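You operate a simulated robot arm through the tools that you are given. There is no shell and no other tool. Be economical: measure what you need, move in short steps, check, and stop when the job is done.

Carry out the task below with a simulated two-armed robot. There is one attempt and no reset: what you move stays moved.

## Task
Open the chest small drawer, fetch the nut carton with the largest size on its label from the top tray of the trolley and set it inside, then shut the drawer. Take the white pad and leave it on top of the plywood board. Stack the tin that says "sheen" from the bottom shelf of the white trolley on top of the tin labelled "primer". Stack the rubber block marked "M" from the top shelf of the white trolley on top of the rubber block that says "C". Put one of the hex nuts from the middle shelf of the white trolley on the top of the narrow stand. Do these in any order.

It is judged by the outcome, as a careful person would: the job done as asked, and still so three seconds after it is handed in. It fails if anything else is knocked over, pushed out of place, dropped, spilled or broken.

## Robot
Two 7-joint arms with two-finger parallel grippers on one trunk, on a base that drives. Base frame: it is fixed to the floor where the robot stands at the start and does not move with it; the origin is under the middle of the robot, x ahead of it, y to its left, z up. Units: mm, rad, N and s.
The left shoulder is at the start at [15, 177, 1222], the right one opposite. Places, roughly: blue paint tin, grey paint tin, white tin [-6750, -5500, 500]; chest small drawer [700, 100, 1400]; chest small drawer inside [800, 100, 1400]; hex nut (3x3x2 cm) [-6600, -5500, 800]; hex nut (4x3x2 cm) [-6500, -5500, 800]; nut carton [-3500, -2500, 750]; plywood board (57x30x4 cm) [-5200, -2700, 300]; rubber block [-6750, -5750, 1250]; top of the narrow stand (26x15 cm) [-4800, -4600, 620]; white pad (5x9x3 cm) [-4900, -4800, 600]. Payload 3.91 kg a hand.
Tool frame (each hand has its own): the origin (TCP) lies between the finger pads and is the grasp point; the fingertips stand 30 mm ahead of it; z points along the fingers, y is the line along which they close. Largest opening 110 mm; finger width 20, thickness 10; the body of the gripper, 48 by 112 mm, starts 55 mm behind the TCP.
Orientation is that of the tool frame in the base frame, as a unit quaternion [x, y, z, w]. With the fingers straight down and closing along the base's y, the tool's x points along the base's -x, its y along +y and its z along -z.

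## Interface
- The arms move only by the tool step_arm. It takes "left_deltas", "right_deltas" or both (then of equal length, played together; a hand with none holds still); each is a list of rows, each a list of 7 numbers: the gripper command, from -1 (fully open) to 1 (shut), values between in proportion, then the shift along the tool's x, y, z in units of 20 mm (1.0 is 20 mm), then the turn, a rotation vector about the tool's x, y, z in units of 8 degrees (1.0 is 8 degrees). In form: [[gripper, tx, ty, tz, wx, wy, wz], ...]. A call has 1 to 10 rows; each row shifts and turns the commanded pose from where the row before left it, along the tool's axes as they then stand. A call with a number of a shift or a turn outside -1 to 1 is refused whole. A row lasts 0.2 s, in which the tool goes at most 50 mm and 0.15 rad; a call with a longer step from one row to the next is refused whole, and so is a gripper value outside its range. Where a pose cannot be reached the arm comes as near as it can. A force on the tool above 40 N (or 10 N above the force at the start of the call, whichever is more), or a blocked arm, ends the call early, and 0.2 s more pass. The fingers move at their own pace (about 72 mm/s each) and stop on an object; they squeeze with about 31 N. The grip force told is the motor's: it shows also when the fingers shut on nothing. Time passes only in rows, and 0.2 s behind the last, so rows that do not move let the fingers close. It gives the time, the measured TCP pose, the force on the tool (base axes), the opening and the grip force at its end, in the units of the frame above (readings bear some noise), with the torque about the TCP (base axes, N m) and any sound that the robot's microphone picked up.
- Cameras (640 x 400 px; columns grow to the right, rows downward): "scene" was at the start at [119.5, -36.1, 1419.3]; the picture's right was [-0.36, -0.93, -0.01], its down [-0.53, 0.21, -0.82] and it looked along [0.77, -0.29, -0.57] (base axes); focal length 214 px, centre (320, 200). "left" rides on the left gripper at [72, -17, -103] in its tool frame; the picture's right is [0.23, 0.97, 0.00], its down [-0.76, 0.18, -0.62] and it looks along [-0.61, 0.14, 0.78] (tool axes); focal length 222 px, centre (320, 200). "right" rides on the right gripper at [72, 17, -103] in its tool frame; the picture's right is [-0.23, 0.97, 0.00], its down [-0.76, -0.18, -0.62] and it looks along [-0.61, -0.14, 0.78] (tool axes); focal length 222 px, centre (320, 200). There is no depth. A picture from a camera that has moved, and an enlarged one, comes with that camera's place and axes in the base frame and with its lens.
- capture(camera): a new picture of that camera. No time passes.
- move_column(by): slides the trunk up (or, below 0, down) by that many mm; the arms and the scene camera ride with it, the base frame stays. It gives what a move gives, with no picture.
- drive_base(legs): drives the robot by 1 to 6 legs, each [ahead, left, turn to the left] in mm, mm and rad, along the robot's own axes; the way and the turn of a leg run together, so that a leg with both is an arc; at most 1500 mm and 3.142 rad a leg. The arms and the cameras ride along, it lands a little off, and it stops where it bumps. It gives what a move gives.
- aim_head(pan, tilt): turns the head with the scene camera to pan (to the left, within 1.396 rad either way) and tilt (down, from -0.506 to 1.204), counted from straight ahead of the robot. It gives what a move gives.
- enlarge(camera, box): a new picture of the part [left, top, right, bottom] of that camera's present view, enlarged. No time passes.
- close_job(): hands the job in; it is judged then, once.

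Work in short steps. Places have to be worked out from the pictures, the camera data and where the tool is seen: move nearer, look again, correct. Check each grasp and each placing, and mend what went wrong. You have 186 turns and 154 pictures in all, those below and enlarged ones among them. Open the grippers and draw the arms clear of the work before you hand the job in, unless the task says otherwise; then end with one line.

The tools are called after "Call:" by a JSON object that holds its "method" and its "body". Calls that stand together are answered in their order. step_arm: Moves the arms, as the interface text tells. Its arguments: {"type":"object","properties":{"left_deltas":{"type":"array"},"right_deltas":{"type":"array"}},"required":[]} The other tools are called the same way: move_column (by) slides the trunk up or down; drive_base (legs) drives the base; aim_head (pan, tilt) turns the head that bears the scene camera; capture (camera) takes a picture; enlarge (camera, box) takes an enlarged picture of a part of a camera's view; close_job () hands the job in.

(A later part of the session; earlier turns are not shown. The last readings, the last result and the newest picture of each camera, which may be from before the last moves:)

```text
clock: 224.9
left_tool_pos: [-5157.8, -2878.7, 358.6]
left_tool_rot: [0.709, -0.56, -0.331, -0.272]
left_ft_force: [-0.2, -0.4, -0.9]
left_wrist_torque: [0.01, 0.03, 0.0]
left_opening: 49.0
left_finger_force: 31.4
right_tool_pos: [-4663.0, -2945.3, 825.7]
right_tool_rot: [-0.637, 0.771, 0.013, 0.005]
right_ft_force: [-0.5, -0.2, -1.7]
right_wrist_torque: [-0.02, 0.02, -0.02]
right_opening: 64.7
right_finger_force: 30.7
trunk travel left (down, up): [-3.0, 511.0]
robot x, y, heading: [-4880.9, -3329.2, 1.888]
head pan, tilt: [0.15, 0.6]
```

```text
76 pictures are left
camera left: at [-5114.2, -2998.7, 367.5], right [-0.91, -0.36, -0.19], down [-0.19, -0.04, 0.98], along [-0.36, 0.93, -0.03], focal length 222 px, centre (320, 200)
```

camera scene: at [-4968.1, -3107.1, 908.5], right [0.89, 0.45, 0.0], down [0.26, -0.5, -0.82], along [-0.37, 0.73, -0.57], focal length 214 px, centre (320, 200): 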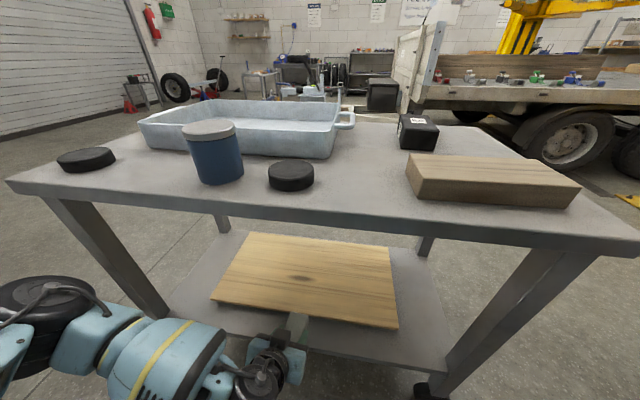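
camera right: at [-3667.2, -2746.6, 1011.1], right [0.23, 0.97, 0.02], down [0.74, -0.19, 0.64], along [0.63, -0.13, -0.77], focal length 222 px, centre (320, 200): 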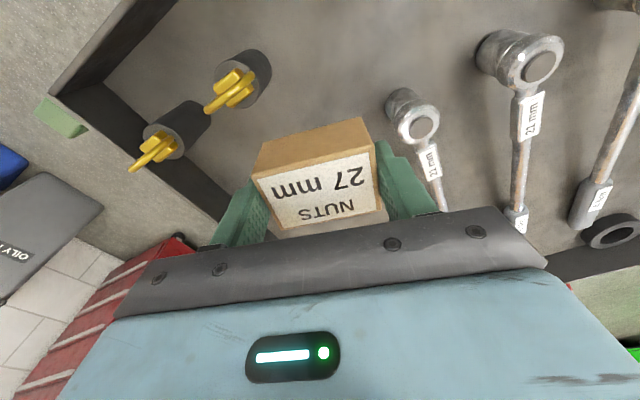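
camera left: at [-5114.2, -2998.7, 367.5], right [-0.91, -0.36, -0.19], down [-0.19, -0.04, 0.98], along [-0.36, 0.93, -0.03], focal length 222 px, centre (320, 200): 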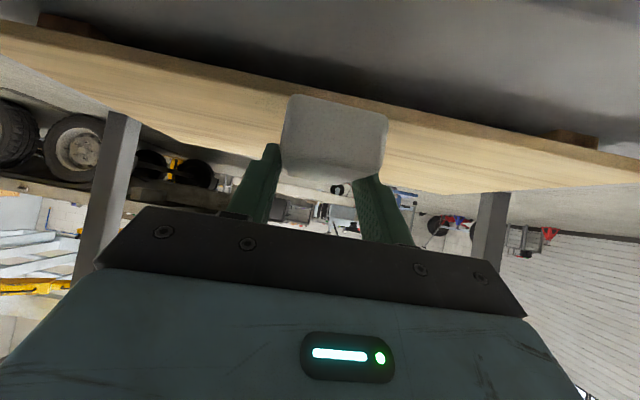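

Need ~28 mm lower. Try retracting another 40 mm while lowering.

Call:
{"method": "step_arm", "body": {"left_deltas": [[1, 0.63, 0, -0.78, 0, 0, 0], [1, 0.63, 0, -0.78, 0, 0, 0], [1, 0.77, 0, 0.63, 0, 0, 0], [1, 0.3, 0, 0.25, 0, 0, 0]]}}

```text
clock: 225.9
left_tool_pos: [-5164.0, -2917.6, 340.3]
left_tool_rot: [0.708, -0.562, -0.33, -0.272]
left_ft_force: [-0.6, 0.7, 0.2]
left_wrist_torque: [0.04, 0.0, 0.02]
left_opening: 48.8
left_finger_force: 31.3
left hand out of reach, approached as far as the arm can: row 2, 3, 4
right_tool_pos: [-4662.1, -2945.2, 825.7]
right_tool_rot: [-0.637, 0.771, 0.014, 0.006]
right_ft_force: [0.0, -0.1, -2.9]
right_wrist_torque: [-0.01, -0.03, -0.03]
right_opening: 64.9
right_finger_force: 30.8
trunk travel left (down, up): [-3.0, 511.0]
robot x, y, heading: [-4881.0, -3328.1, 1.889]
head pan, tilt: [0.15, 0.6]
```

Now z=340 (pad bottom ≈300). Raise trunk 12 mm for clearance, drive 108 mm in, and look.

Call:
{"method": "move_column", "body": {"by": 14}}

Call:
{"method": "drive_base", "body": {"legs": [[108, 0, 0]]}}

Call:
{"method": "capture", "body": {"camera": "left"}}

Call:
{"method": "capture", "body": {"camera": "scene"}}

```text
clock: 226.6
left_tool_pos: [-5164.1, -2919.6, 353.1]
left_tool_rot: [0.709, -0.56, -0.332, -0.272]
left_ft_force: [0.1, -0.3, 0.0]
left_wrist_torque: [0.01, 0.03, 0.0]
left_opening: 48.8
left_finger_force: 31.1
right_tool_pos: [-4662.0, -2945.3, 838.3]
right_tool_rot: [-0.637, 0.77, 0.013, 0.006]
right_ft_force: [0.2, -0.6, -1.8]
right_wrist_torque: [-0.01, -0.02, -0.04]
right_opening: 65.1
right_finger_force: 31.1
trunk travel left (down, up): [-17.0, 497.0]
robot x, y, heading: [-4877.8, -3328.3, 1.896]
head pan, tilt: [0.15, 0.6]
```

```text
clock: 227.7
left_tool_pos: [-5198.4, -2816.9, 353.9]
left_tool_rot: [0.709, -0.56, -0.331, -0.271]
left_ft_force: [1.0, 0.8, 0.6]
left_wrist_torque: [-0.01, -0.02, -0.01]
left_opening: 48.8
left_finger_force: 31.6
right_tool_pos: [-4696.8, -2842.4, 839.8]
right_tool_rot: [-0.636, 0.771, 0.015, 0.006]
right_ft_force: [-0.7, -0.3, -3.3]
right_wrist_torque: [0.01, 0.01, 0.02]
right_opening: 64.7
right_finger_force: 31.2
trunk travel left (down, up): [-17.0, 497.0]
robot x, y, heading: [-4911.1, -3225.6, 1.89]
head pan, tilt: [0.15, 0.6]
```

```text
75 pictures are left
camera left: at [-5154.5, -2936.0, 362.0], right [-0.91, -0.36, -0.19], down [-0.19, -0.04, 0.98], along [-0.36, 0.93, -0.03], focal length 222 px, centre (320, 200)
```

left: 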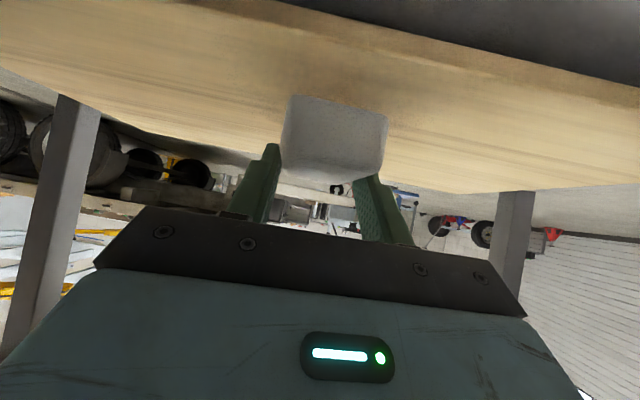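

```text
74 pictures are left
camera scene: at [-5032.5, -2914.3, 916.8], right [0.89, 0.45, 0.0], down [0.26, -0.5, -0.82], along [-0.38, 0.73, -0.57], focal length 214 px, centre (320, 200)
```

scene: 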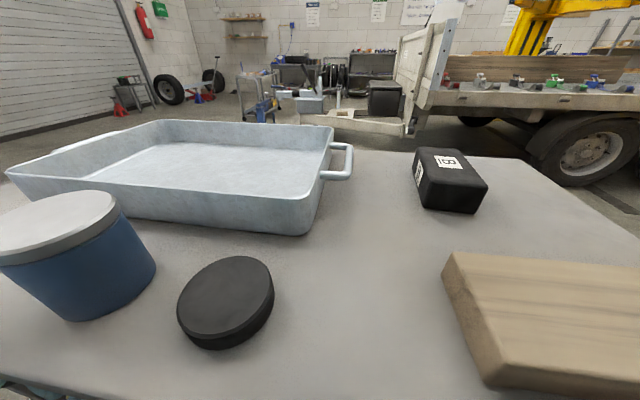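

Pad is over the board. Lower the trunk 17 mm and then a bit with the arm until contact.

Call:
{"method": "move_column", "body": {"by": -17}}

Call:
{"method": "step_arm", "body": {"left_deltas": [[1, 0.3, 0, 0.25, 0, 0, 0], [1, 0.3, 0, 0.25, 0, 0, 0]]}}

Call:
{"method": "capture", "body": {"camera": "left"}}

```text
clock: 228.4
left_tool_pos: [-5200.1, -2816.8, 337.0]
left_tool_rot: [0.709, -0.562, -0.329, -0.272]
left_ft_force: [0.1, 0.1, -0.5]
left_wrist_torque: [0.01, -0.02, 0.02]
left_opening: 49.1
left_finger_force: 31.0
right_tool_pos: [-4695.8, -2842.4, 823.0]
right_tool_rot: [-0.636, 0.772, 0.014, 0.006]
right_ft_force: [-0.1, -0.5, -2.5]
right_wrist_torque: [0.0, -0.04, 0.04]
right_opening: 64.8
right_finger_force: 30.5
trunk travel left (down, up): [0.0, 514.0]
robot x, y, heading: [-4912.9, -3226.0, 1.891]
head pan, tilt: [0.15, 0.6]
```

```text
clock: 228.9
left_tool_pos: [-5199.9, -2815.9, 332.8]
left_tool_rot: [0.707, -0.56, -0.33, -0.28]
left_ft_force: [1.8, -7.1, 14.8]
left_wrist_torque: [-0.17, 0.29, 0.14]
left_opening: 49.2
left_finger_force: 31.3
left hand out of reach, approached as far as the arm can: row 1, 2
right_tool_pos: [-4696.2, -2844.4, 822.5]
right_tool_rot: [-0.636, 0.771, 0.014, 0.006]
right_ft_force: [0.1, -0.2, -2.7]
right_wrist_torque: [-0.03, 0.0, -0.01]
right_opening: 64.5
right_finger_force: 30.9
trunk travel left (down, up): [0.0, 514.0]
robot x, y, heading: [-4913.8, -3226.5, 1.892]
head pan, tilt: [0.15, 0.6]
stopped in row 2 (left hand): the force on the tool passed its limit at 47 N (the readings are from after the stop); the commanded pose is now the measured one
```

```text
73 pictures are left
camera left: at [-5157.8, -2935.3, 341.0], right [-0.92, -0.35, -0.2], down [-0.2, -0.05, 0.98], along [-0.35, 0.94, -0.02], focal length 222 px, centre (320, 200)
```

left: 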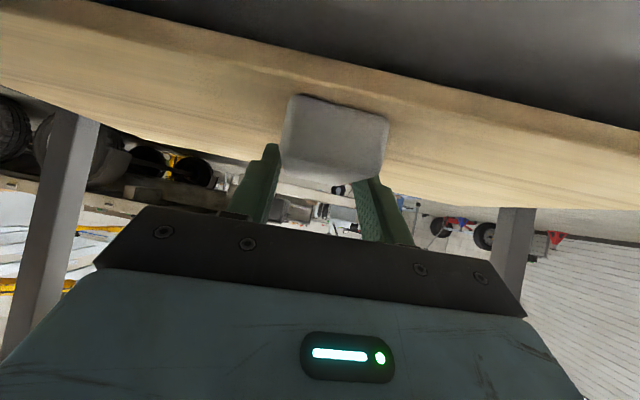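

Contact with the board. Release, then back the base straight out.

Call:
{"method": "step_arm", "body": {"left_deltas": [[0.4, 0, 0, 0, 0, 0, 0], [-0.3, 0, 0, 0, 0, 0, 0], [-0.4, 0, 0, 0, 0, 0, 0]]}}

Call:
{"method": "drive_base", "body": {"legs": [[-130, 0, 0]]}}

Call:
{"method": "capture", "body": {"camera": "left"}}

```text
clock: 229.7
left_tool_pos: [-5201.7, -2815.5, 330.7]
left_tool_rot: [0.707, -0.561, -0.329, -0.278]
left_ft_force: [0.4, 0.6, 0.6]
left_wrist_torque: [0.0, -0.01, -0.01]
left_opening: 77.5
left_finger_force: 0.1
right_tool_pos: [-4695.9, -2843.4, 821.4]
right_tool_rot: [-0.637, 0.771, 0.013, 0.006]
right_ft_force: [-0.5, 0.0, -2.7]
right_wrist_torque: [-0.02, -0.02, -0.01]
right_opening: 64.9
right_finger_force: 31.3
trunk travel left (down, up): [0.0, 514.0]
robot x, y, heading: [-4914.8, -3227.8, 1.901]
head pan, tilt: [0.15, 0.6]
```

```text
clock: 231.0
left_tool_pos: [-5160.3, -2935.0, 331.1]
left_tool_rot: [0.707, -0.561, -0.329, -0.278]
left_ft_force: [-0.1, 0.5, -0.4]
left_wrist_torque: [-0.03, 0.03, -0.02]
left_opening: 77.1
left_finger_force: 0.0
right_tool_pos: [-4656.0, -2964.0, 823.2]
right_tool_rot: [-0.637, 0.771, 0.014, 0.005]
right_ft_force: [0.5, -0.1, -2.3]
right_wrist_torque: [0.03, -0.01, 0.02]
right_opening: 64.9
right_finger_force: 31.0
trunk travel left (down, up): [0.0, 514.0]
robot x, y, heading: [-4872.4, -3349.9, 1.899]
head pan, tilt: [0.15, 0.6]
```

```text
72 pictures are left
camera left: at [-5118.1, -3055.3, 339.8], right [-0.92, -0.35, -0.2], down [-0.2, -0.05, 0.98], along [-0.35, 0.94, -0.02], focal length 222 px, centre (320, 200)
```

left: 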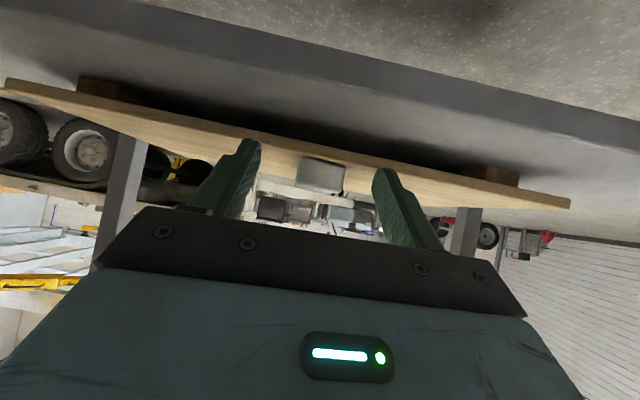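

Pad rests level on the board. Back off, raise the trunk, and head toward the white trolley.

Call:
{"method": "drive_base", "body": {"legs": [[-250, 0, 0]]}}

Call:
{"method": "move_column", "body": {"by": 300}}

Call:
{"method": "drive_base", "body": {"legs": [[0, 0, 1.524], [1400, 0, 0], [0, 0, 0.9]]}}

Call:
{"method": "aim_head", "body": {"pan": 0, "tilt": 0.35}}

Call:
{"method": "capture", "body": {"camera": "scene"}}

```text
clock: 232.8
left_tool_pos: [-5082.6, -3176.0, 332.7]
left_tool_rot: [0.708, -0.559, -0.33, -0.277]
left_ft_force: [0.0, 0.5, 0.6]
left_wrist_torque: [0.0, 0.01, -0.02]
left_opening: 77.2
left_finger_force: 0.1
right_tool_pos: [-4577.0, -3202.0, 821.5]
right_tool_rot: [-0.639, 0.769, 0.013, 0.005]
right_ft_force: [-0.7, 0.5, -2.0]
right_wrist_torque: [-0.01, -0.01, 0.0]
right_opening: 64.7
right_finger_force: 31.0
trunk travel left (down, up): [0.0, 514.0]
robot x, y, heading: [-4794.1, -3585.9, 1.898]
head pan, tilt: [0.15, 0.6]
```

```text
clock: 235.8
left_tool_pos: [-5089.0, -3157.0, 704.0]
left_tool_rot: [0.674, -0.539, -0.393, -0.319]
left_ft_force: [-0.4, -0.5, -0.7]
left_wrist_torque: [0.03, -0.02, -0.01]
left_opening: 77.0
left_finger_force: 0.1
right_tool_pos: [-4577.1, -3201.7, 1122.0]
right_tool_rot: [-0.638, 0.77, 0.014, 0.005]
right_ft_force: [-0.5, -0.6, -2.1]
right_wrist_torque: [0.01, -0.01, 0.0]
right_opening: 64.8
right_finger_force: 31.2
trunk travel left (down, up): [-300.0, 214.0]
robot x, y, heading: [-4790.9, -3585.8, 1.896]
head pan, tilt: [0.15, 0.6]
```

```text
clock: 248.9
left_tool_pos: [-6228.1, -4458.4, 703.6]
left_tool_rot: [0.742, 0.44, -0.437, 0.255]
left_ft_force: [0.4, -0.5, -0.5]
left_wrist_torque: [0.01, -0.03, 0.0]
left_opening: 77.2
left_finger_force: 0.1
right_tool_pos: [-6582.9, -4086.5, 1122.2]
right_tool_rot: [0.946, 0.324, -0.01, 0.011]
right_ft_force: [0.1, 0.9, -2.7]
right_wrist_torque: [0.01, 0.04, 0.02]
right_opening: 64.8
right_finger_force: 30.3
trunk travel left (down, up): [-300.0, 214.0]
robot x, y, heading: [-6168.4, -3940.5, -1.964]
head pan, tilt: [0.15, 0.6]
```

```text
clock: 249.7
left_tool_pos: [-6229.4, -4458.7, 704.5]
left_tool_rot: [0.742, 0.44, -0.437, 0.255]
left_ft_force: [-0.4, -0.8, -0.4]
left_wrist_torque: [-0.05, 0.01, -0.03]
left_opening: 77.2
left_finger_force: 0.1
right_tool_pos: [-6583.0, -4086.0, 1122.4]
right_tool_rot: [0.946, 0.324, -0.01, 0.012]
right_ft_force: [0.3, 0.3, -2.8]
right_wrist_torque: [0.01, 0.0, 0.0]
right_opening: 64.9
right_finger_force: 31.7
trunk travel left (down, up): [-300.0, 214.0]
robot x, y, heading: [-6169.4, -3943.6, -1.969]
head pan, tilt: [0.0, 0.351]
```

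```text
71 pictures are left
camera scene: at [-6260.6, -4161.5, 1245.1], right [-0.92, 0.39, 0.0], down [0.13, 0.32, -0.94], along [-0.36, -0.87, -0.34], focal length 214 px, centre (320, 200)
```

scene: 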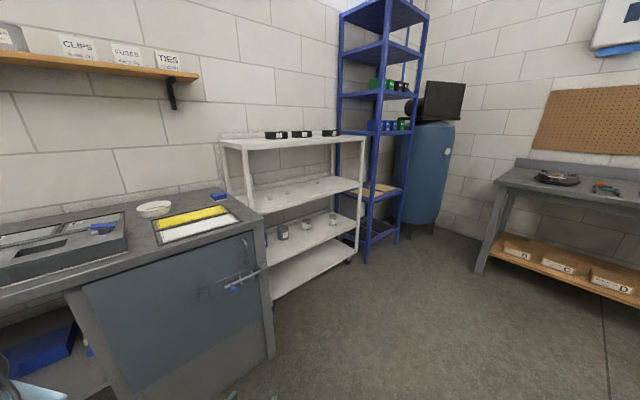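

Trolley front edge runs (−6381,−5319)→(−7138,−5456). Zoom on labels first.

Call:
{"method": "enlarge", "body": {"camera": "scene", "box": [230, 115, 370, 250]}}

Call:
{"method": "drive_base", "body": {"legs": [[0, 0, 0.575], [0, -800, 0], [520, 0, 0]]}}

Call:
{"method": "capture", "body": {"camera": "scene"}}

```text
2.96 times, centred on (300, 182) of scene
camera zoom: at [-6260.6, -4161.5, 1245.1], right [-0.92, 0.39, 0.0], down [0.13, 0.32, -0.94], along [-0.36, -0.87, -0.34], focal length 636 px, centre (379, 252)
```

zoom: 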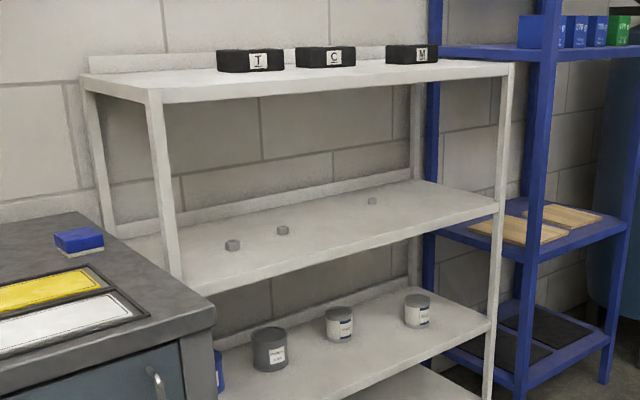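

```text
clock: 261.3
left_tool_pos: [-6642.9, -5058.9, 703.0]
left_tool_rot: [0.59, 0.629, -0.349, 0.366]
left_ft_force: [-0.2, -0.5, 0.3]
left_wrist_torque: [-0.02, -0.05, 0.0]
left_opening: 77.3
left_finger_force: 0.0
right_tool_pos: [-7140.9, -4934.6, 1122.0]
right_tool_rot: [0.818, 0.576, -0.006, 0.013]
right_ft_force: [0.2, -1.2, -1.6]
right_wrist_torque: [-0.01, -0.01, 0.01]
right_opening: 64.6
right_finger_force: 30.9
trunk travel left (down, up): [-300.0, 214.0]
robot x, y, heading: [-6870.4, -4589.5, -1.403]
head pan, tilt: [0.0, 0.351]
```

```text
69 pictures are left
camera scene: at [-6829.7, -4824.9, 1245.1], right [-0.99, -0.17, 0.0], down [-0.06, 0.34, -0.94], along [0.16, -0.93, -0.34], focal length 214 px, centre (320, 200)
```

scene: 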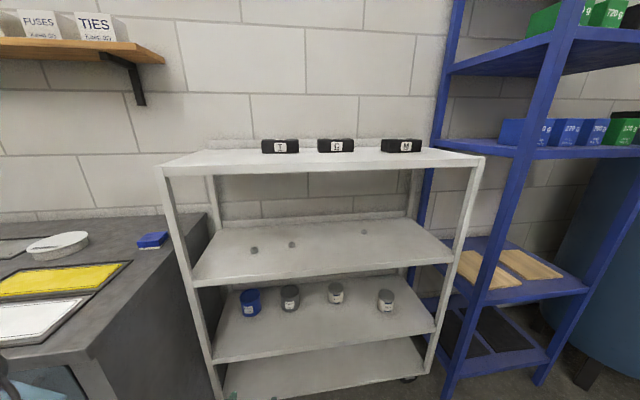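

Call:
{"method": "enlarge", "body": {"camera": "scene", "box": [225, 275, 417, 395]}}

Call:
{"method": "enlarge", "body": {"camera": "scene", "box": [240, 125, 432, 245]}}

```text
3.33 times, centred on (321, 335) of scene
camera zoom: at [-6829.7, -4824.9, 1245.1], right [-0.99, -0.17, 0.0], down [-0.06, 0.34, -0.94], along [0.16, -0.93, -0.34], focal length 715 px, centre (317, -250)
```

zoom: 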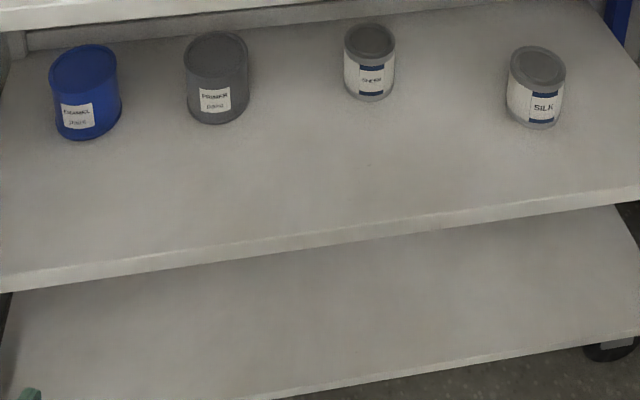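

```text
3.33 times, centred on (336, 185) of scene
camera zoom: at [-6829.7, -4824.9, 1245.1], right [-0.99, -0.17, 0.0], down [-0.06, 0.34, -0.94], along [0.16, -0.93, -0.34], focal length 715 px, centre (267, 250)
```

zoom: 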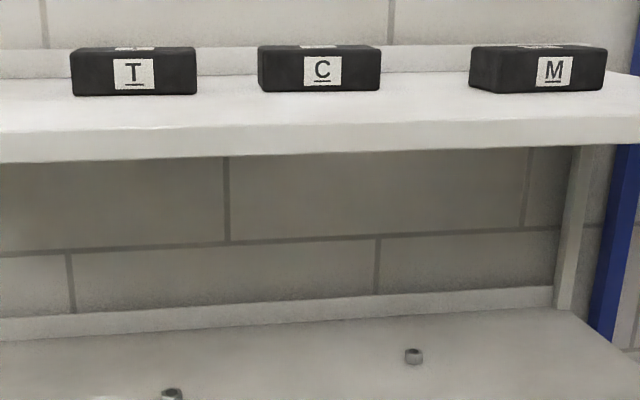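

Sheen is the 3rd tin, primer the grey one; blocks T, C, M sit at the back of the top shelf (M≈(−6999,−5728,1162), C≈(−6747,−5661)). Raise the trunk and approach 200 mm to see the top shelf from above.

Call:
{"method": "move_column", "body": {"by": 213}}

Call:
{"method": "drive_base", "body": {"legs": [[200, 0, 0]]}}

Call:
{"method": "aim_head", "body": {"pan": -0.1, "tilt": 0.5}}

Call:
{"method": "capture", "body": {"camera": "scene"}}

Call:
{"method": "enlarge", "body": {"camera": "scene", "box": [200, 140, 440, 290]}}

```text
clock: 263.6
left_tool_pos: [-6638.2, -5086.9, 1140.2]
left_tool_rot: [0.508, 0.524, -0.456, 0.51]
left_ft_force: [-0.8, 0.2, 0.2]
left_wrist_torque: [-0.03, -0.01, 0.02]
left_opening: 77.0
left_finger_force: 0.0
right_tool_pos: [-7140.7, -4936.6, 1335.2]
right_tool_rot: [0.818, 0.576, -0.007, 0.012]
right_ft_force: [0.6, 0.2, -2.3]
right_wrist_torque: [0.0, -0.01, 0.01]
right_opening: 64.5
right_finger_force: 30.9
trunk travel left (down, up): [-513.0, 1.0]
robot x, y, heading: [-6870.4, -4589.3, -1.401]
head pan, tilt: [0.0, 0.351]
```

```text
clock: 265.2
left_tool_pos: [-6604.5, -5279.3, 1141.5]
left_tool_rot: [0.507, 0.523, -0.456, 0.511]
left_ft_force: [-0.1, 0.4, 0.2]
left_wrist_torque: [-0.01, 0.01, 0.02]
left_opening: 77.0
left_finger_force: 0.1
right_tool_pos: [-7109.1, -5129.0, 1336.3]
right_tool_rot: [0.818, 0.576, -0.007, 0.013]
right_ft_force: [-0.2, -0.4, -2.9]
right_wrist_torque: [0.01, 0.02, -0.02]
right_opening: 64.8
right_finger_force: 30.8
trunk travel left (down, up): [-513.0, 1.0]
robot x, y, heading: [-6834.1, -4786.0, -1.403]
head pan, tilt: [0.0, 0.351]
```

```text
clock: 265.9
left_tool_pos: [-6605.2, -5280.1, 1140.0]
left_tool_rot: [0.507, 0.524, -0.456, 0.51]
left_ft_force: [-0.3, -1.1, -0.5]
left_wrist_torque: [-0.02, 0.01, -0.04]
left_opening: 77.0
left_finger_force: 0.1
right_tool_pos: [-7108.2, -5130.3, 1335.9]
right_tool_rot: [0.818, 0.576, -0.007, 0.013]
right_ft_force: [-0.3, 0.4, -2.8]
right_wrist_torque: [-0.03, 0.02, 0.0]
right_opening: 64.7
right_finger_force: 30.9
trunk travel left (down, up): [-513.0, 1.0]
robot x, y, heading: [-6832.5, -4785.4, -1.402]
head pan, tilt: [-0.099, 0.499]
```

```text
66 pictures are left
camera scene: at [-6828.6, -4885.3, 1468.6], right [-1.0, -0.07, 0.0], down [-0.03, 0.48, -0.88], along [0.06, -0.88, -0.48], focal length 214 px, centre (320, 200)
```

scene: 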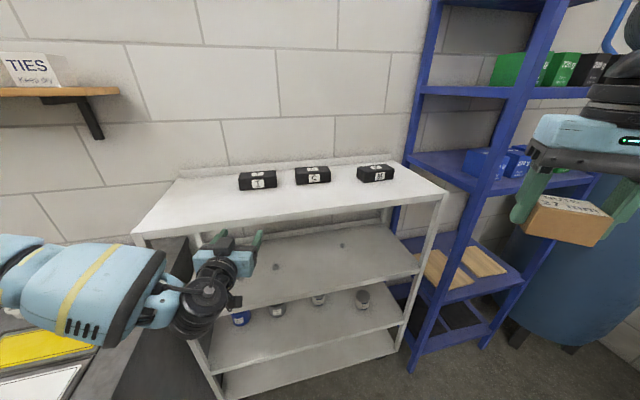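

```text
2.67 times, centred on (320, 215) of scene
camera zoom: at [-6828.6, -4885.3, 1468.6], right [-1.0, -0.07, 0.0], down [-0.03, 0.48, -0.88], along [0.06, -0.88, -0.48], focal length 572 px, centre (320, 160)
```

zoom: 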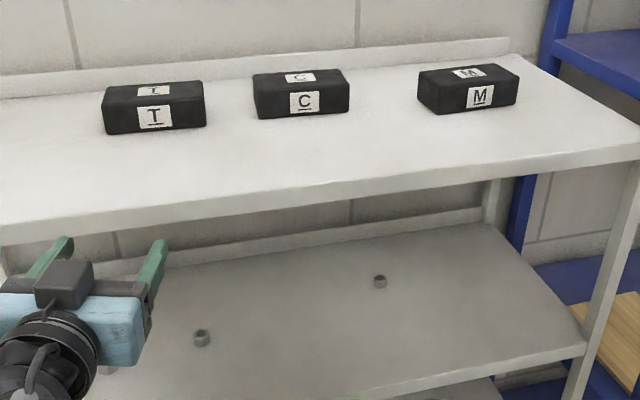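

Shelf front edge direction ≈(−.96,−.28), shelf z≈1140; M≈(−6998,−5690) yawed ~22°, C≈(−6748,−5650), blocks ≈130×78×40. To free the right hand I'll set the carton temporarily on the front of this top shelf. Square up, bring the right hand forward and raise the left.

Call:
{"method": "step_arm", "body": {"right_deltas": [[1, -0.32, 0.93, 0, 0, 0, 0], [1, -0.32, 0.93, 0, 0, 0, 0], [1, -0.32, 0.93, 0, 0, 0, 0], [1, -0.32, 0.93, 0, 0, 0, 0], [1, -0.32, 0.93, 0, 0, 0, 0], [1, -0.32, 0.93, 0, 0, 0, 0], [1, -0.32, 0.93, 0, 0, 0, 0], [1, -0.32, 0.93, 0, 0, 0, 0], [1, -0.32, 0.93, 0, 0, 0, 0], [1, -0.32, 0.93, 0, 0, 0, 0]], "left_deltas": [[-0.4, -0.9, 0, 0, 0, 0, 0], [-0.4, -0.9, 0, 0, 0, 0, 0], [-0.4, -0.9, 0, 0, 0, 0, 0], [-0.4, -0.9, 0, 0, 0, 0, 0], [-0.4, -0.9, 0, 0, 0, 0, 0], [-0.4, -0.9, 0, 0, 0, 0, 0], [-0.4, -0.9, 0, 0, 0, 0, 0], [-0.4, -0.9, 0, 0, 0, 0, 0], [-0.4, -0.9, 0, 0, 0, 0, 0], [-0.4, -0.9, 0, 0, 0, 0, 0]]}}

Call:
{"method": "drive_base", "body": {"legs": [[0, 0, 0.116], [190, 0, 0]]}}

Call:
{"method": "capture", "body": {"camera": "scene"}}

```text
clock: 268.1
left_tool_pos: [-6611.7, -5294.2, 1321.2]
left_tool_rot: [0.509, 0.523, -0.456, 0.509]
left_ft_force: [-0.7, 0.0, 0.5]
left_wrist_torque: [-0.02, 0.02, 0.0]
left_opening: 77.1
left_finger_force: 0.0
right_tool_pos: [-6954.4, -5253.0, 1339.5]
right_tool_rot: [0.818, 0.575, -0.006, 0.013]
right_ft_force: [-1.0, -0.3, -2.6]
right_wrist_torque: [0.02, 0.04, -0.01]
right_opening: 65.0
right_finger_force: 31.2
trunk travel left (down, up): [-513.0, 1.0]
robot x, y, heading: [-6835.5, -4784.0, -1.402]
head pan, tilt: [-0.099, 0.499]
```

```text
clock: 270.2
left_tool_pos: [-6500.6, -5445.1, 1322.2]
left_tool_rot: [0.476, 0.551, -0.427, 0.536]
left_ft_force: [-1.0, 0.8, 0.4]
left_wrist_torque: [-0.03, -0.02, -0.01]
left_opening: 77.2
left_finger_force: 0.1
right_tool_pos: [-6844.6, -5443.5, 1341.3]
right_tool_rot: [0.783, 0.622, -0.006, 0.015]
right_ft_force: [-1.0, -0.2, -2.9]
right_wrist_torque: [0.0, -0.01, -0.01]
right_opening: 64.9
right_finger_force: 31.3
trunk travel left (down, up): [-513.0, 1.0]
robot x, y, heading: [-6781.8, -4969.6, -1.283]
head pan, tilt: [-0.099, 0.499]
```

```text
64 pictures are left
camera scene: at [-6763.6, -5065.6, 1468.8], right [-0.98, -0.18, 0.0], down [-0.09, 0.47, -0.88], along [0.16, -0.86, -0.48], focal length 214 px, centre (320, 200)
```

scene: 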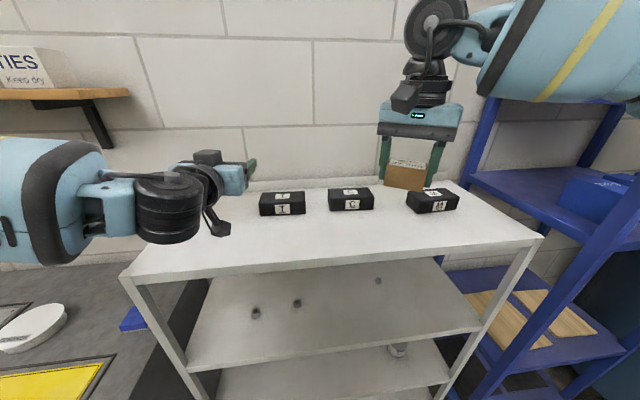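

Right hand is over the shelf's front. Drive 60 mm more, lower the carton to the shelf.

Call:
{"method": "drive_base", "body": {"legs": [[62, 0, 0]]}}

Call:
{"method": "step_arm", "body": {"right_deltas": [[1, 0, 0, 1, 0, 0, 0], [1, 0, 0, 1, 0, 0, 0], [1, 0, 0, 1, 0, 0, 0], [1, 0, 0, 1, 0, 0, 0], [1, 0, 0, 1, 0, 0, 0], [1, 0, 0, 1, 0, 0, 0], [1, 0, 0, 1, 0, 0, 0]]}}

Call:
{"method": "capture", "body": {"camera": "scene"}}

```text
clock: 271.2
left_tool_pos: [-6485.3, -5500.9, 1324.6]
left_tool_rot: [0.475, 0.551, -0.427, 0.537]
left_ft_force: [-0.3, -0.3, 0.6]
left_wrist_torque: [0.03, 0.0, 0.0]
left_opening: 77.1
left_finger_force: 0.1
right_tool_pos: [-6828.2, -5499.9, 1342.6]
right_tool_rot: [0.781, 0.624, -0.007, 0.016]
right_ft_force: [-0.6, 0.4, -2.2]
right_wrist_torque: [-0.02, -0.01, 0.05]
right_opening: 64.9
right_finger_force: 30.9
trunk travel left (down, up): [-513.0, 1.0]
robot x, y, heading: [-6763.6, -5023.7, -1.285]
head pan, tilt: [-0.099, 0.499]
```

```text
clock: 272.8
left_tool_pos: [-6484.0, -5503.5, 1321.5]
left_tool_rot: [0.477, 0.552, -0.426, 0.536]
left_ft_force: [-0.3, 0.2, -0.1]
left_wrist_torque: [0.0, 0.0, -0.01]
left_opening: 76.9
left_finger_force: 0.1
right_tool_pos: [-6825.8, -5506.5, 1199.8]
right_tool_rot: [0.782, 0.624, -0.006, 0.015]
right_ft_force: [-0.7, 0.0, -1.4]
right_wrist_torque: [0.07, 0.01, 0.0]
right_opening: 64.7
right_finger_force: 31.3
trunk travel left (down, up): [-513.0, 1.0]
robot x, y, heading: [-6764.1, -5025.0, -1.287]
head pan, tilt: [-0.099, 0.499]
```

```text
63 pictures are left
camera scene: at [-6746.4, -5124.3, 1468.6], right [-0.98, -0.19, 0.0], down [-0.09, 0.47, -0.88], along [0.16, -0.86, -0.48], focal length 214 px, centre (320, 200)
```

scene: 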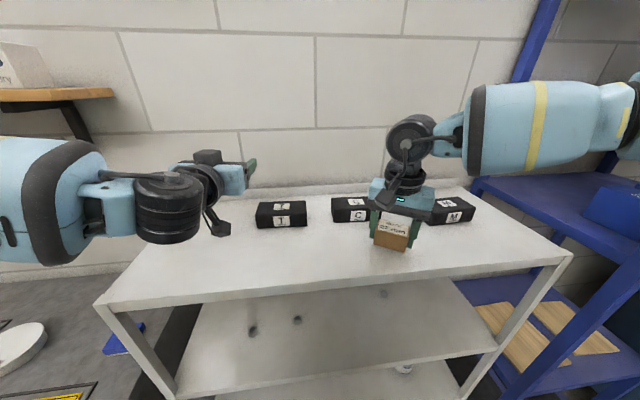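

Carton is just above the shelf. Lower in small steps until contact and release.

Call:
{"method": "step_arm", "body": {"right_deltas": [[1, 0, 0, 0.5, 0, 0, 0], [1, 0, 0, 0.3, 0, 0, 0], [1, 0, 0, 0.2, 0, 0, 0]]}}

Call:
{"method": "enlarge", "body": {"camera": "scene", "box": [330, 180, 490, 280]}}

```text
clock: 273.6
left_tool_pos: [-6483.4, -5503.9, 1322.2]
left_tool_rot: [0.476, 0.551, -0.427, 0.536]
left_ft_force: [-0.4, 0.2, 0.0]
left_wrist_torque: [0.02, 0.0, -0.01]
left_opening: 76.8
left_finger_force: 0.0
right_tool_pos: [-6826.4, -5506.8, 1181.7]
right_tool_rot: [0.782, 0.624, -0.006, 0.015]
right_ft_force: [-0.5, 0.0, -2.9]
right_wrist_torque: [0.01, -0.02, 0.01]
right_opening: 64.8
right_finger_force: 31.2
trunk travel left (down, up): [-513.0, 1.0]
robot x, y, heading: [-6763.3, -5021.6, -1.281]
head pan, tilt: [-0.099, 0.499]
```

```text
4.00 times, centred on (410, 230) of scene
camera zoom: at [-6746.4, -5123.9, 1468.6], right [-0.98, -0.19, 0.0], down [-0.09, 0.47, -0.88], along [0.16, -0.86, -0.48], focal length 858 px, centre (-40, 80)
```

zoom: 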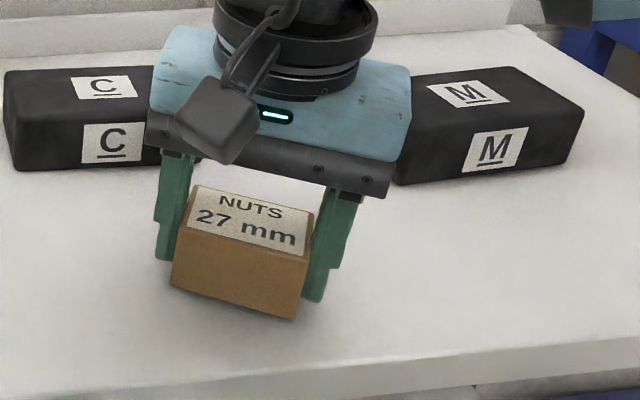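

Call:
{"method": "step_arm", "body": {"right_deltas": [[1, 0, 0, 0.15, 0, 0, 0], [1, 0, 0, 0.15, 0, 0, 0], [1, 0, 0, 0.15, 0, 0, 0], [1, 0, 0, 0.15, 0, 0, 0]]}}

```text
clock: 274.6
left_tool_pos: [-6484.1, -5501.4, 1324.1]
left_tool_rot: [0.475, 0.551, -0.426, 0.538]
left_ft_force: [-0.8, 0.5, -1.2]
left_wrist_torque: [-0.01, -0.02, 0.0]
left_opening: 76.9
left_finger_force: 0.1
right_tool_pos: [-6826.2, -5505.7, 1174.4]
right_tool_rot: [0.783, 0.622, -0.008, 0.019]
right_ft_force: [-5.6, -3.0, 29.8]
right_wrist_torque: [0.39, 1.16, 0.08]
right_opening: 65.1
right_finger_force: 30.9
trunk travel left (down, up): [-513.0, 1.0]
robot x, y, heading: [-6765.8, -5026.6, -1.281]
head pan, tilt: [-0.099, 0.499]
```

Contact at 1175 → shelf ≈1137. Release the carton, lift, rotate the right hand so it closes along M's depth, and shift the base right/forward.

Call:
{"method": "step_arm", "body": {"right_deltas": [[0.0, 0, 0, 0, 0, 0, 0], [-0.6, 0, 0, 0, 0, 0, 0], [-0.6, 0, 0, -1, 0, 0, 0], [-0.8, 0, 0, -1, 0, 0, 0], [-1, 0, 0, -1, 0, 0, 0], [-1, 0, 0, -1, 0, 0, 0], [-1, 0, 0, -1, 0, 0, 0]]}}

Call:
{"method": "step_arm", "body": {"right_deltas": [[-1, 0, 0, 0, 0, 0, 1], [-1, 0, 0, 0, 0, 0, 1], [-1, 0, 0, 0, 0, 0, 1], [-1, 0, 0, 0, 0, 0, 1], [-1, 0, 0, 0, 0, 0, 1], [-1, 0, 0, 0, 0, 0, 1], [-1, 0, 0, 0, 0, 0, 0.6]]}}

Call:
{"method": "drive_base", "body": {"legs": [[0, -170, 0], [65, 0, 0]]}}

Call:
{"method": "capture", "body": {"camera": "scene"}}

```text
clock: 276.2
left_tool_pos: [-6481.8, -5503.4, 1321.8]
left_tool_rot: [0.476, 0.552, -0.427, 0.536]
left_ft_force: [0.1, 0.0, 0.9]
left_wrist_torque: [0.01, -0.01, 0.0]
left_opening: 77.3
left_finger_force: 0.1
right_tool_pos: [-6827.0, -5504.4, 1268.5]
right_tool_rot: [0.782, 0.623, -0.006, 0.014]
right_ft_force: [0.3, 0.7, -0.2]
right_wrist_torque: [0.03, 0.0, 0.02]
right_opening: 110.1
right_finger_force: 0.1
trunk travel left (down, up): [-513.0, 1.0]
robot x, y, heading: [-6765.7, -5026.5, -1.286]
head pan, tilt: [-0.099, 0.499]
```

```text
clock: 277.8
left_tool_pos: [-6484.3, -5503.1, 1322.2]
left_tool_rot: [0.475, 0.552, -0.426, 0.536]
left_ft_force: [0.2, 0.2, -0.5]
left_wrist_torque: [-0.01, 0.01, 0.03]
left_opening: 77.1
left_finger_force: 0.0
right_tool_pos: [-6827.3, -5503.1, 1269.1]
right_tool_rot: [0.978, 0.209, 0.001, 0.016]
right_ft_force: [-0.2, 0.4, 0.5]
right_wrist_torque: [-0.01, 0.0, 0.01]
right_opening: 110.0
right_finger_force: 0.1
trunk travel left (down, up): [-513.0, 1.0]
robot x, y, heading: [-6763.4, -5023.3, -1.282]
head pan, tilt: [-0.099, 0.499]
```

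```text
clock: 280.5
left_tool_pos: [-6626.8, -5613.2, 1324.1]
left_tool_rot: [0.475, 0.551, -0.427, 0.537]
left_ft_force: [-0.4, -0.1, 0.3]
left_wrist_torque: [0.04, 0.0, -0.01]
left_opening: 77.2
left_finger_force: 0.1
right_tool_pos: [-6971.4, -5614.9, 1270.4]
right_tool_rot: [0.977, 0.212, 0.0, 0.017]
right_ft_force: [0.2, -0.3, 0.3]
right_wrist_torque: [0.01, -0.04, -0.01]
right_opening: 110.2
right_finger_force: 0.0
trunk travel left (down, up): [-513.0, 1.0]
robot x, y, heading: [-6906.1, -5137.2, -1.281]
head pan, tilt: [-0.099, 0.499]
```

```text
61 pictures are left
camera scene: at [-6890.4, -5233.7, 1469.0], right [-0.98, -0.19, 0.0], down [-0.09, 0.47, -0.88], along [0.16, -0.86, -0.48], focal length 214 px, centre (320, 200)
```

scene: 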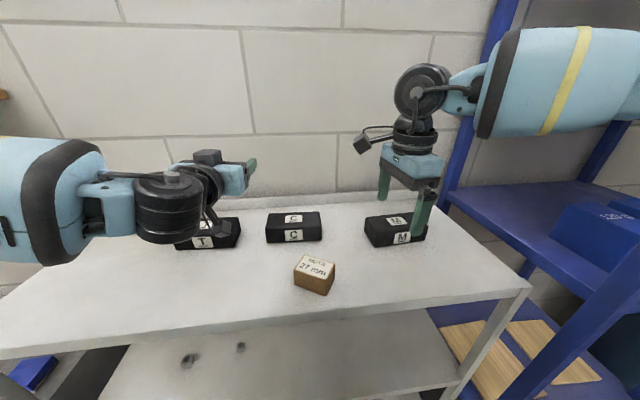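

Call:
{"method": "enlarge", "body": {"camera": "scene", "box": [330, 160, 490, 260]}}

Call:
{"method": "capture", "body": {"camera": "right"}}

```text
4.00 times, centred on (410, 210) of scene
camera zoom: at [-6890.4, -5233.7, 1469.0], right [-0.98, -0.19, 0.0], down [-0.09, 0.47, -0.88], along [0.16, -0.86, -0.48], focal length 858 px, centre (-40, 160)
```

zoom: 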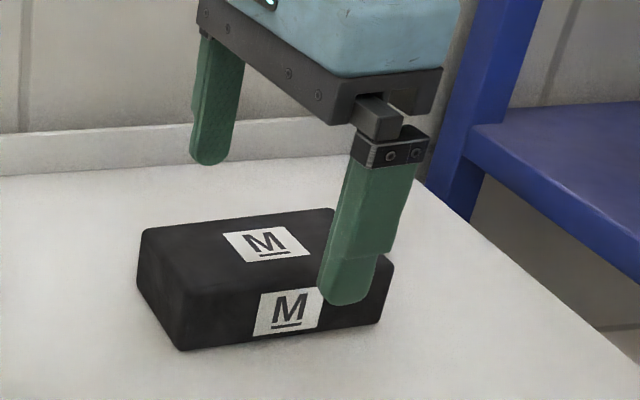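

```text
59 pictures are left
camera right: at [-6899.3, -5597.3, 1372.1], right [0.2, -0.98, 0.03], down [-0.77, -0.13, 0.62], along [-0.6, -0.15, -0.78], focal length 222 px, centre (320, 200)
```

right: 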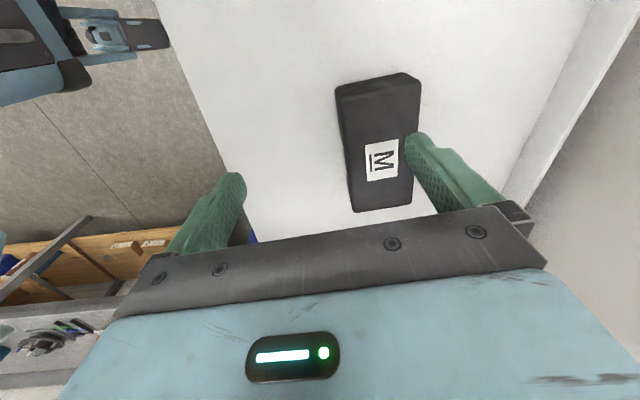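

M centre ≈(−6981,−5679), aligned with the gripper. Shift over it, and go down 70 mm for a check.

Call:
{"method": "step_arm", "body": {"right_deltas": [[-1, -0.6, 0.9, 0, 0, 0, 0], [-1, -0.6, 0.9, 0, 0, 0, 0], [-1, -0.58, 0.9, 0, 0, 0, 0], [-1, 0, 0, 0.9, 0, 0, 0], [-1, 0, 0, 0.9, 0, 0, 0], [-1, 0, 0, 0.7, 0, 0, 0]]}}

Call:
{"method": "capture", "body": {"camera": "right"}}

Call:
{"method": "enlarge", "body": {"camera": "scene", "box": [330, 160, 490, 260]}}

```text
clock: 281.9
left_tool_pos: [-6626.3, -5614.2, 1320.4]
left_tool_rot: [0.476, 0.552, -0.426, 0.536]
left_ft_force: [0.3, 0.5, -0.4]
left_wrist_torque: [0.0, 0.01, 0.02]
left_opening: 76.8
left_finger_force: 0.1
right_tool_pos: [-6980.1, -5682.7, 1219.4]
right_tool_rot: [0.977, 0.212, 0.001, 0.016]
right_ft_force: [-0.6, 0.1, 0.9]
right_wrist_torque: [0.02, -0.02, 0.0]
right_opening: 110.1
right_finger_force: 0.0
trunk travel left (down, up): [-513.0, 1.0]
robot x, y, heading: [-6910.5, -5137.1, -1.286]
head pan, tilt: [-0.099, 0.499]
```

```text
58 pictures are left
camera right: at [-6909.1, -5665.5, 1322.5], right [0.2, -0.98, 0.03], down [-0.77, -0.13, 0.62], along [-0.6, -0.15, -0.78], focal length 222 px, centre (320, 200)
```

right: 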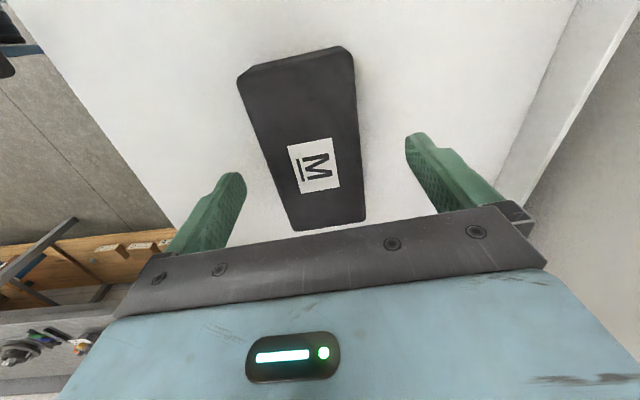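

```text
4.00 times, centred on (410, 210) of scene
camera zoom: at [-6889.8, -5235.6, 1468.6], right [-0.98, -0.19, 0.0], down [-0.09, 0.47, -0.88], along [0.16, -0.86, -0.48], focal length 858 px, centre (-40, 160)
```

zoom: 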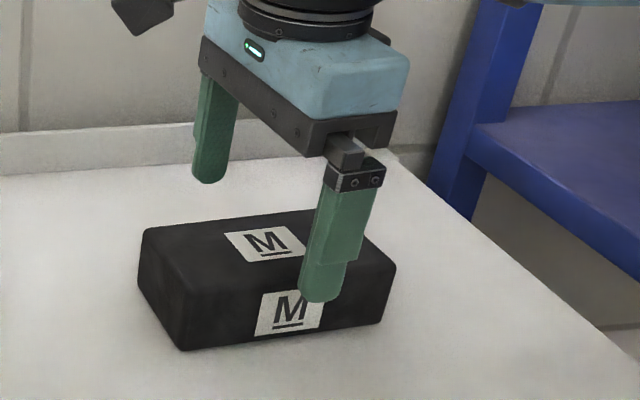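

Call:
{"method": "step_arm", "body": {"right_deltas": [[-1, 0.5, -0.2, 0, 0, 0, 0], [-1, 0, 0, 0.9, 0, 0, 0], [-1, 0, 0, 0.9, 0, 0, 0], [-1, 0, 0, 0.6, 0, 0, 0], [1, 0, 0, 0, 0, 0, 0], [1, 0, 0, 0, 0, 0, 0], [1, 0, 0, 0, 0, 0, 0]]}}

Call:
{"method": "capture", "body": {"camera": "right"}}

```text
clock: 283.5
left_tool_pos: [-6626.3, -5614.9, 1322.6]
left_tool_rot: [0.476, 0.551, -0.427, 0.536]
left_ft_force: [-0.4, 0.3, -0.8]
left_wrist_torque: [0.01, -0.05, 0.03]
left_opening: 76.9
left_finger_force: 0.1
right_tool_pos: [-6972.8, -5674.9, 1171.1]
right_tool_rot: [0.977, 0.211, 0.001, 0.016]
right_ft_force: [-0.4, 0.2, 1.1]
right_wrist_torque: [0.21, 0.03, -0.16]
right_opening: 69.2
right_finger_force: 30.7
trunk travel left (down, up): [-513.0, 1.0]
robot x, y, heading: [-6908.8, -5137.8, -1.285]
head pan, tilt: [-0.099, 0.499]
```

```text
56 pictures are left
camera right: at [-6901.7, -5658.5, 1274.0], right [0.2, -0.98, 0.03], down [-0.77, -0.13, 0.62], along [-0.6, -0.15, -0.78], focal length 222 px, centre (320, 200)
```

right: 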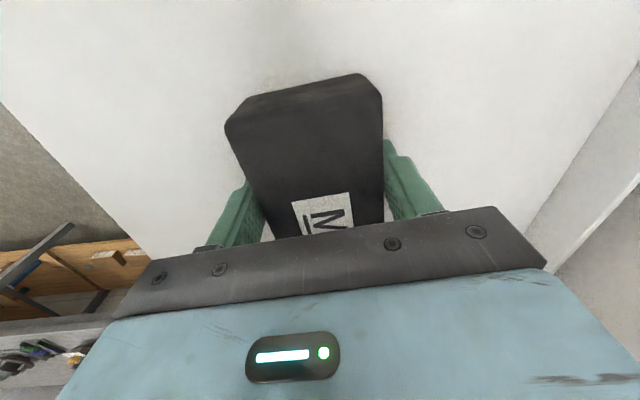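

M gripped (69 mm). Lift 80 mm, rotate to C's yaw, and drive left toward C.

Call:
{"method": "step_arm", "body": {"right_deltas": [[1, 0, 0, -0.5, 0, 0, 0], [1, 0, 0, -1, 0, 0, 0], [1, 0, 0, -1, 0, 0, 0], [1, 0, 0, -1, 0, 0, 0], [1, 0, 0, -0.5, 0, 0, 0.8], [1, 0, 0, 0, 0, 0, 0.7]]}}

Call:
{"method": "drive_base", "body": {"legs": [[0, 223, 0], [28, 0, 0]]}}

Call:
{"method": "aim_head", "body": {"pan": -0.2, "tilt": 0.6}}

Call:
{"method": "capture", "body": {"camera": "scene"}}

Call:
{"method": "capture", "body": {"camera": "right"}}

```text
clock: 284.9
left_tool_pos: [-6626.0, -5616.0, 1322.4]
left_tool_rot: [0.475, 0.552, -0.426, 0.537]
left_ft_force: [0.0, -0.6, -0.8]
left_wrist_torque: [-0.01, 0.02, 0.01]
left_opening: 77.0
left_finger_force: 0.1
right_tool_pos: [-6971.6, -5672.6, 1253.3]
right_tool_rot: [0.994, 0.107, 0.003, 0.016]
right_ft_force: [0.0, 0.2, -4.6]
right_wrist_torque: [-0.02, -0.07, 0.0]
right_opening: 68.9
right_finger_force: 30.9
trunk travel left (down, up): [-513.0, 1.0]
robot x, y, heading: [-6905.4, -5135.2, -1.279]
head pan, tilt: [-0.099, 0.499]
```

```text
clock: 287.9
left_tool_pos: [-6412.0, -5576.4, 1325.0]
left_tool_rot: [0.477, 0.549, -0.429, 0.536]
left_ft_force: [-0.3, -0.4, -1.5]
left_wrist_torque: [0.04, 0.01, 0.0]
left_opening: 76.9
left_finger_force: 0.0
right_tool_pos: [-6758.4, -5630.9, 1255.6]
right_tool_rot: [0.994, 0.105, 0.004, 0.018]
right_ft_force: [-1.5, 0.8, -4.3]
right_wrist_torque: [-0.02, -0.06, -0.02]
right_opening: 68.4
right_finger_force: 30.9
trunk travel left (down, up): [-513.0, 1.0]
robot x, y, heading: [-6688.6, -5100.6, -1.291]
head pan, tilt: [-0.099, 0.499]
```

```text
clock: 288.6
left_tool_pos: [-6409.9, -5580.7, 1322.8]
left_tool_rot: [0.477, 0.55, -0.428, 0.535]
left_ft_force: [-0.2, 0.3, 0.2]
left_wrist_torque: [-0.02, 0.01, 0.01]
left_opening: 76.9
left_finger_force: 0.1
right_tool_pos: [-6756.9, -5637.2, 1253.4]
right_tool_rot: [0.994, 0.104, 0.002, 0.015]
right_ft_force: [0.3, -1.1, -4.7]
right_wrist_torque: [0.03, -0.07, -0.01]
right_opening: 68.4
right_finger_force: 30.8
trunk travel left (down, up): [-513.0, 1.0]
robot x, y, heading: [-6692.2, -5099.9, -1.29]
head pan, tilt: [-0.201, 0.6]
```

```text
55 pictures are left
camera scene: at [-6679.8, -5199.5, 1459.5], right [-1.0, -0.08, 0.0], down [-0.05, 0.56, -0.82], along [0.07, -0.82, -0.57], focal length 214 px, centre (320, 200)
```

scene: 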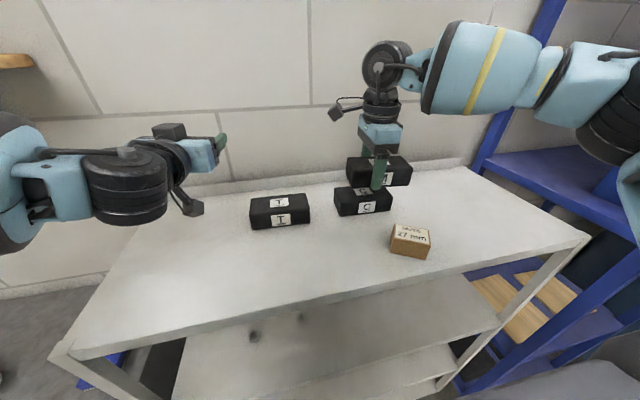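

```text
54 pictures are left
camera right: at [-6683.6, -5635.4, 1355.3], right [-0.02, -1.0, 0.03], down [-0.79, 0.03, 0.62], along [-0.62, -0.01, -0.79], focal length 222 px, centre (320, 200)
```

right: 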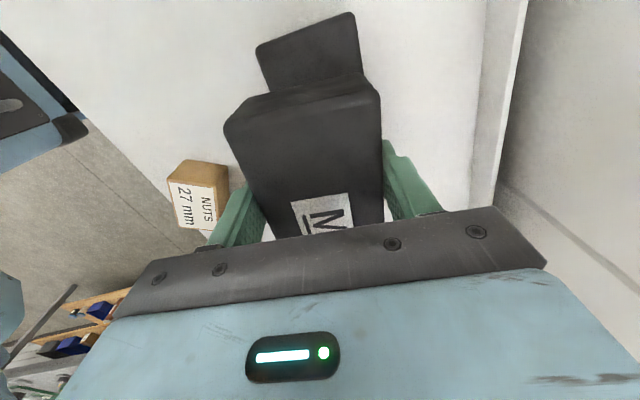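

C centre ≈(−6748,−5644); M is ~26 mm short in +x. Shift and lower to just above C.

Call:
{"method": "step_arm", "body": {"right_deltas": [[1, 0.64, 0.13, 0, 0, 0, 0], [1, 0.64, 0.13, 0, 0, 0, 0], [1, 0, 0, 0.8, 0, 0, 0.25], [1, 0, 0, 0.8, 0, 0, 0]]}}

Call:
{"method": "capture", "body": {"camera": "right"}}

Call:
{"method": "enlarge", "body": {"camera": "scene", "box": [290, 130, 450, 230]}}

```text
clock: 289.6
left_tool_pos: [-6410.9, -5581.9, 1322.1]
left_tool_rot: [0.478, 0.55, -0.428, 0.535]
left_ft_force: [0.7, 0.2, 0.2]
left_wrist_torque: [0.02, 0.01, 0.0]
left_opening: 77.2
left_finger_force: 0.0
right_tool_pos: [-6741.3, -5638.6, 1219.4]
right_tool_rot: [0.996, 0.087, 0.003, 0.015]
right_ft_force: [0.5, 0.5, -4.8]
right_wrist_torque: [0.03, -0.06, -0.02]
right_opening: 68.3
right_finger_force: 31.0
right hand out of reach, approached as far as the arm can: row 2
trunk travel left (down, up): [-513.0, 1.0]
robot x, y, heading: [-6689.3, -5100.9, -1.29]
head pan, tilt: [-0.201, 0.6]
```

```text
53 pictures are left
camera right: at [-6669.5, -5640.1, 1322.4], right [-0.05, -1.0, 0.03], down [-0.79, 0.06, 0.61], along [-0.62, 0.01, -0.79], focal length 222 px, centre (320, 200)
```

right: 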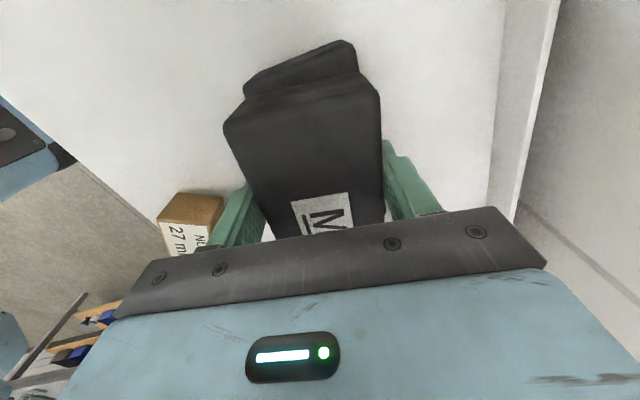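

```text
4.00 times, centred on (370, 180) of scene
camera zoom: at [-6679.9, -5199.7, 1459.4], right [-1.0, -0.08, 0.0], down [-0.05, 0.56, -0.82], along [0.07, -0.82, -0.57], focal length 858 px, centre (120, 280)
```

zoom: 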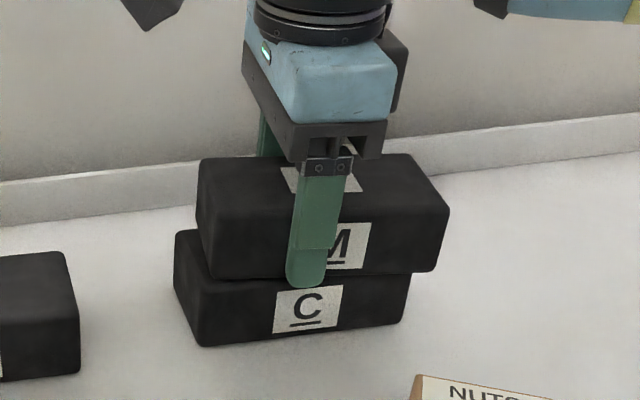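

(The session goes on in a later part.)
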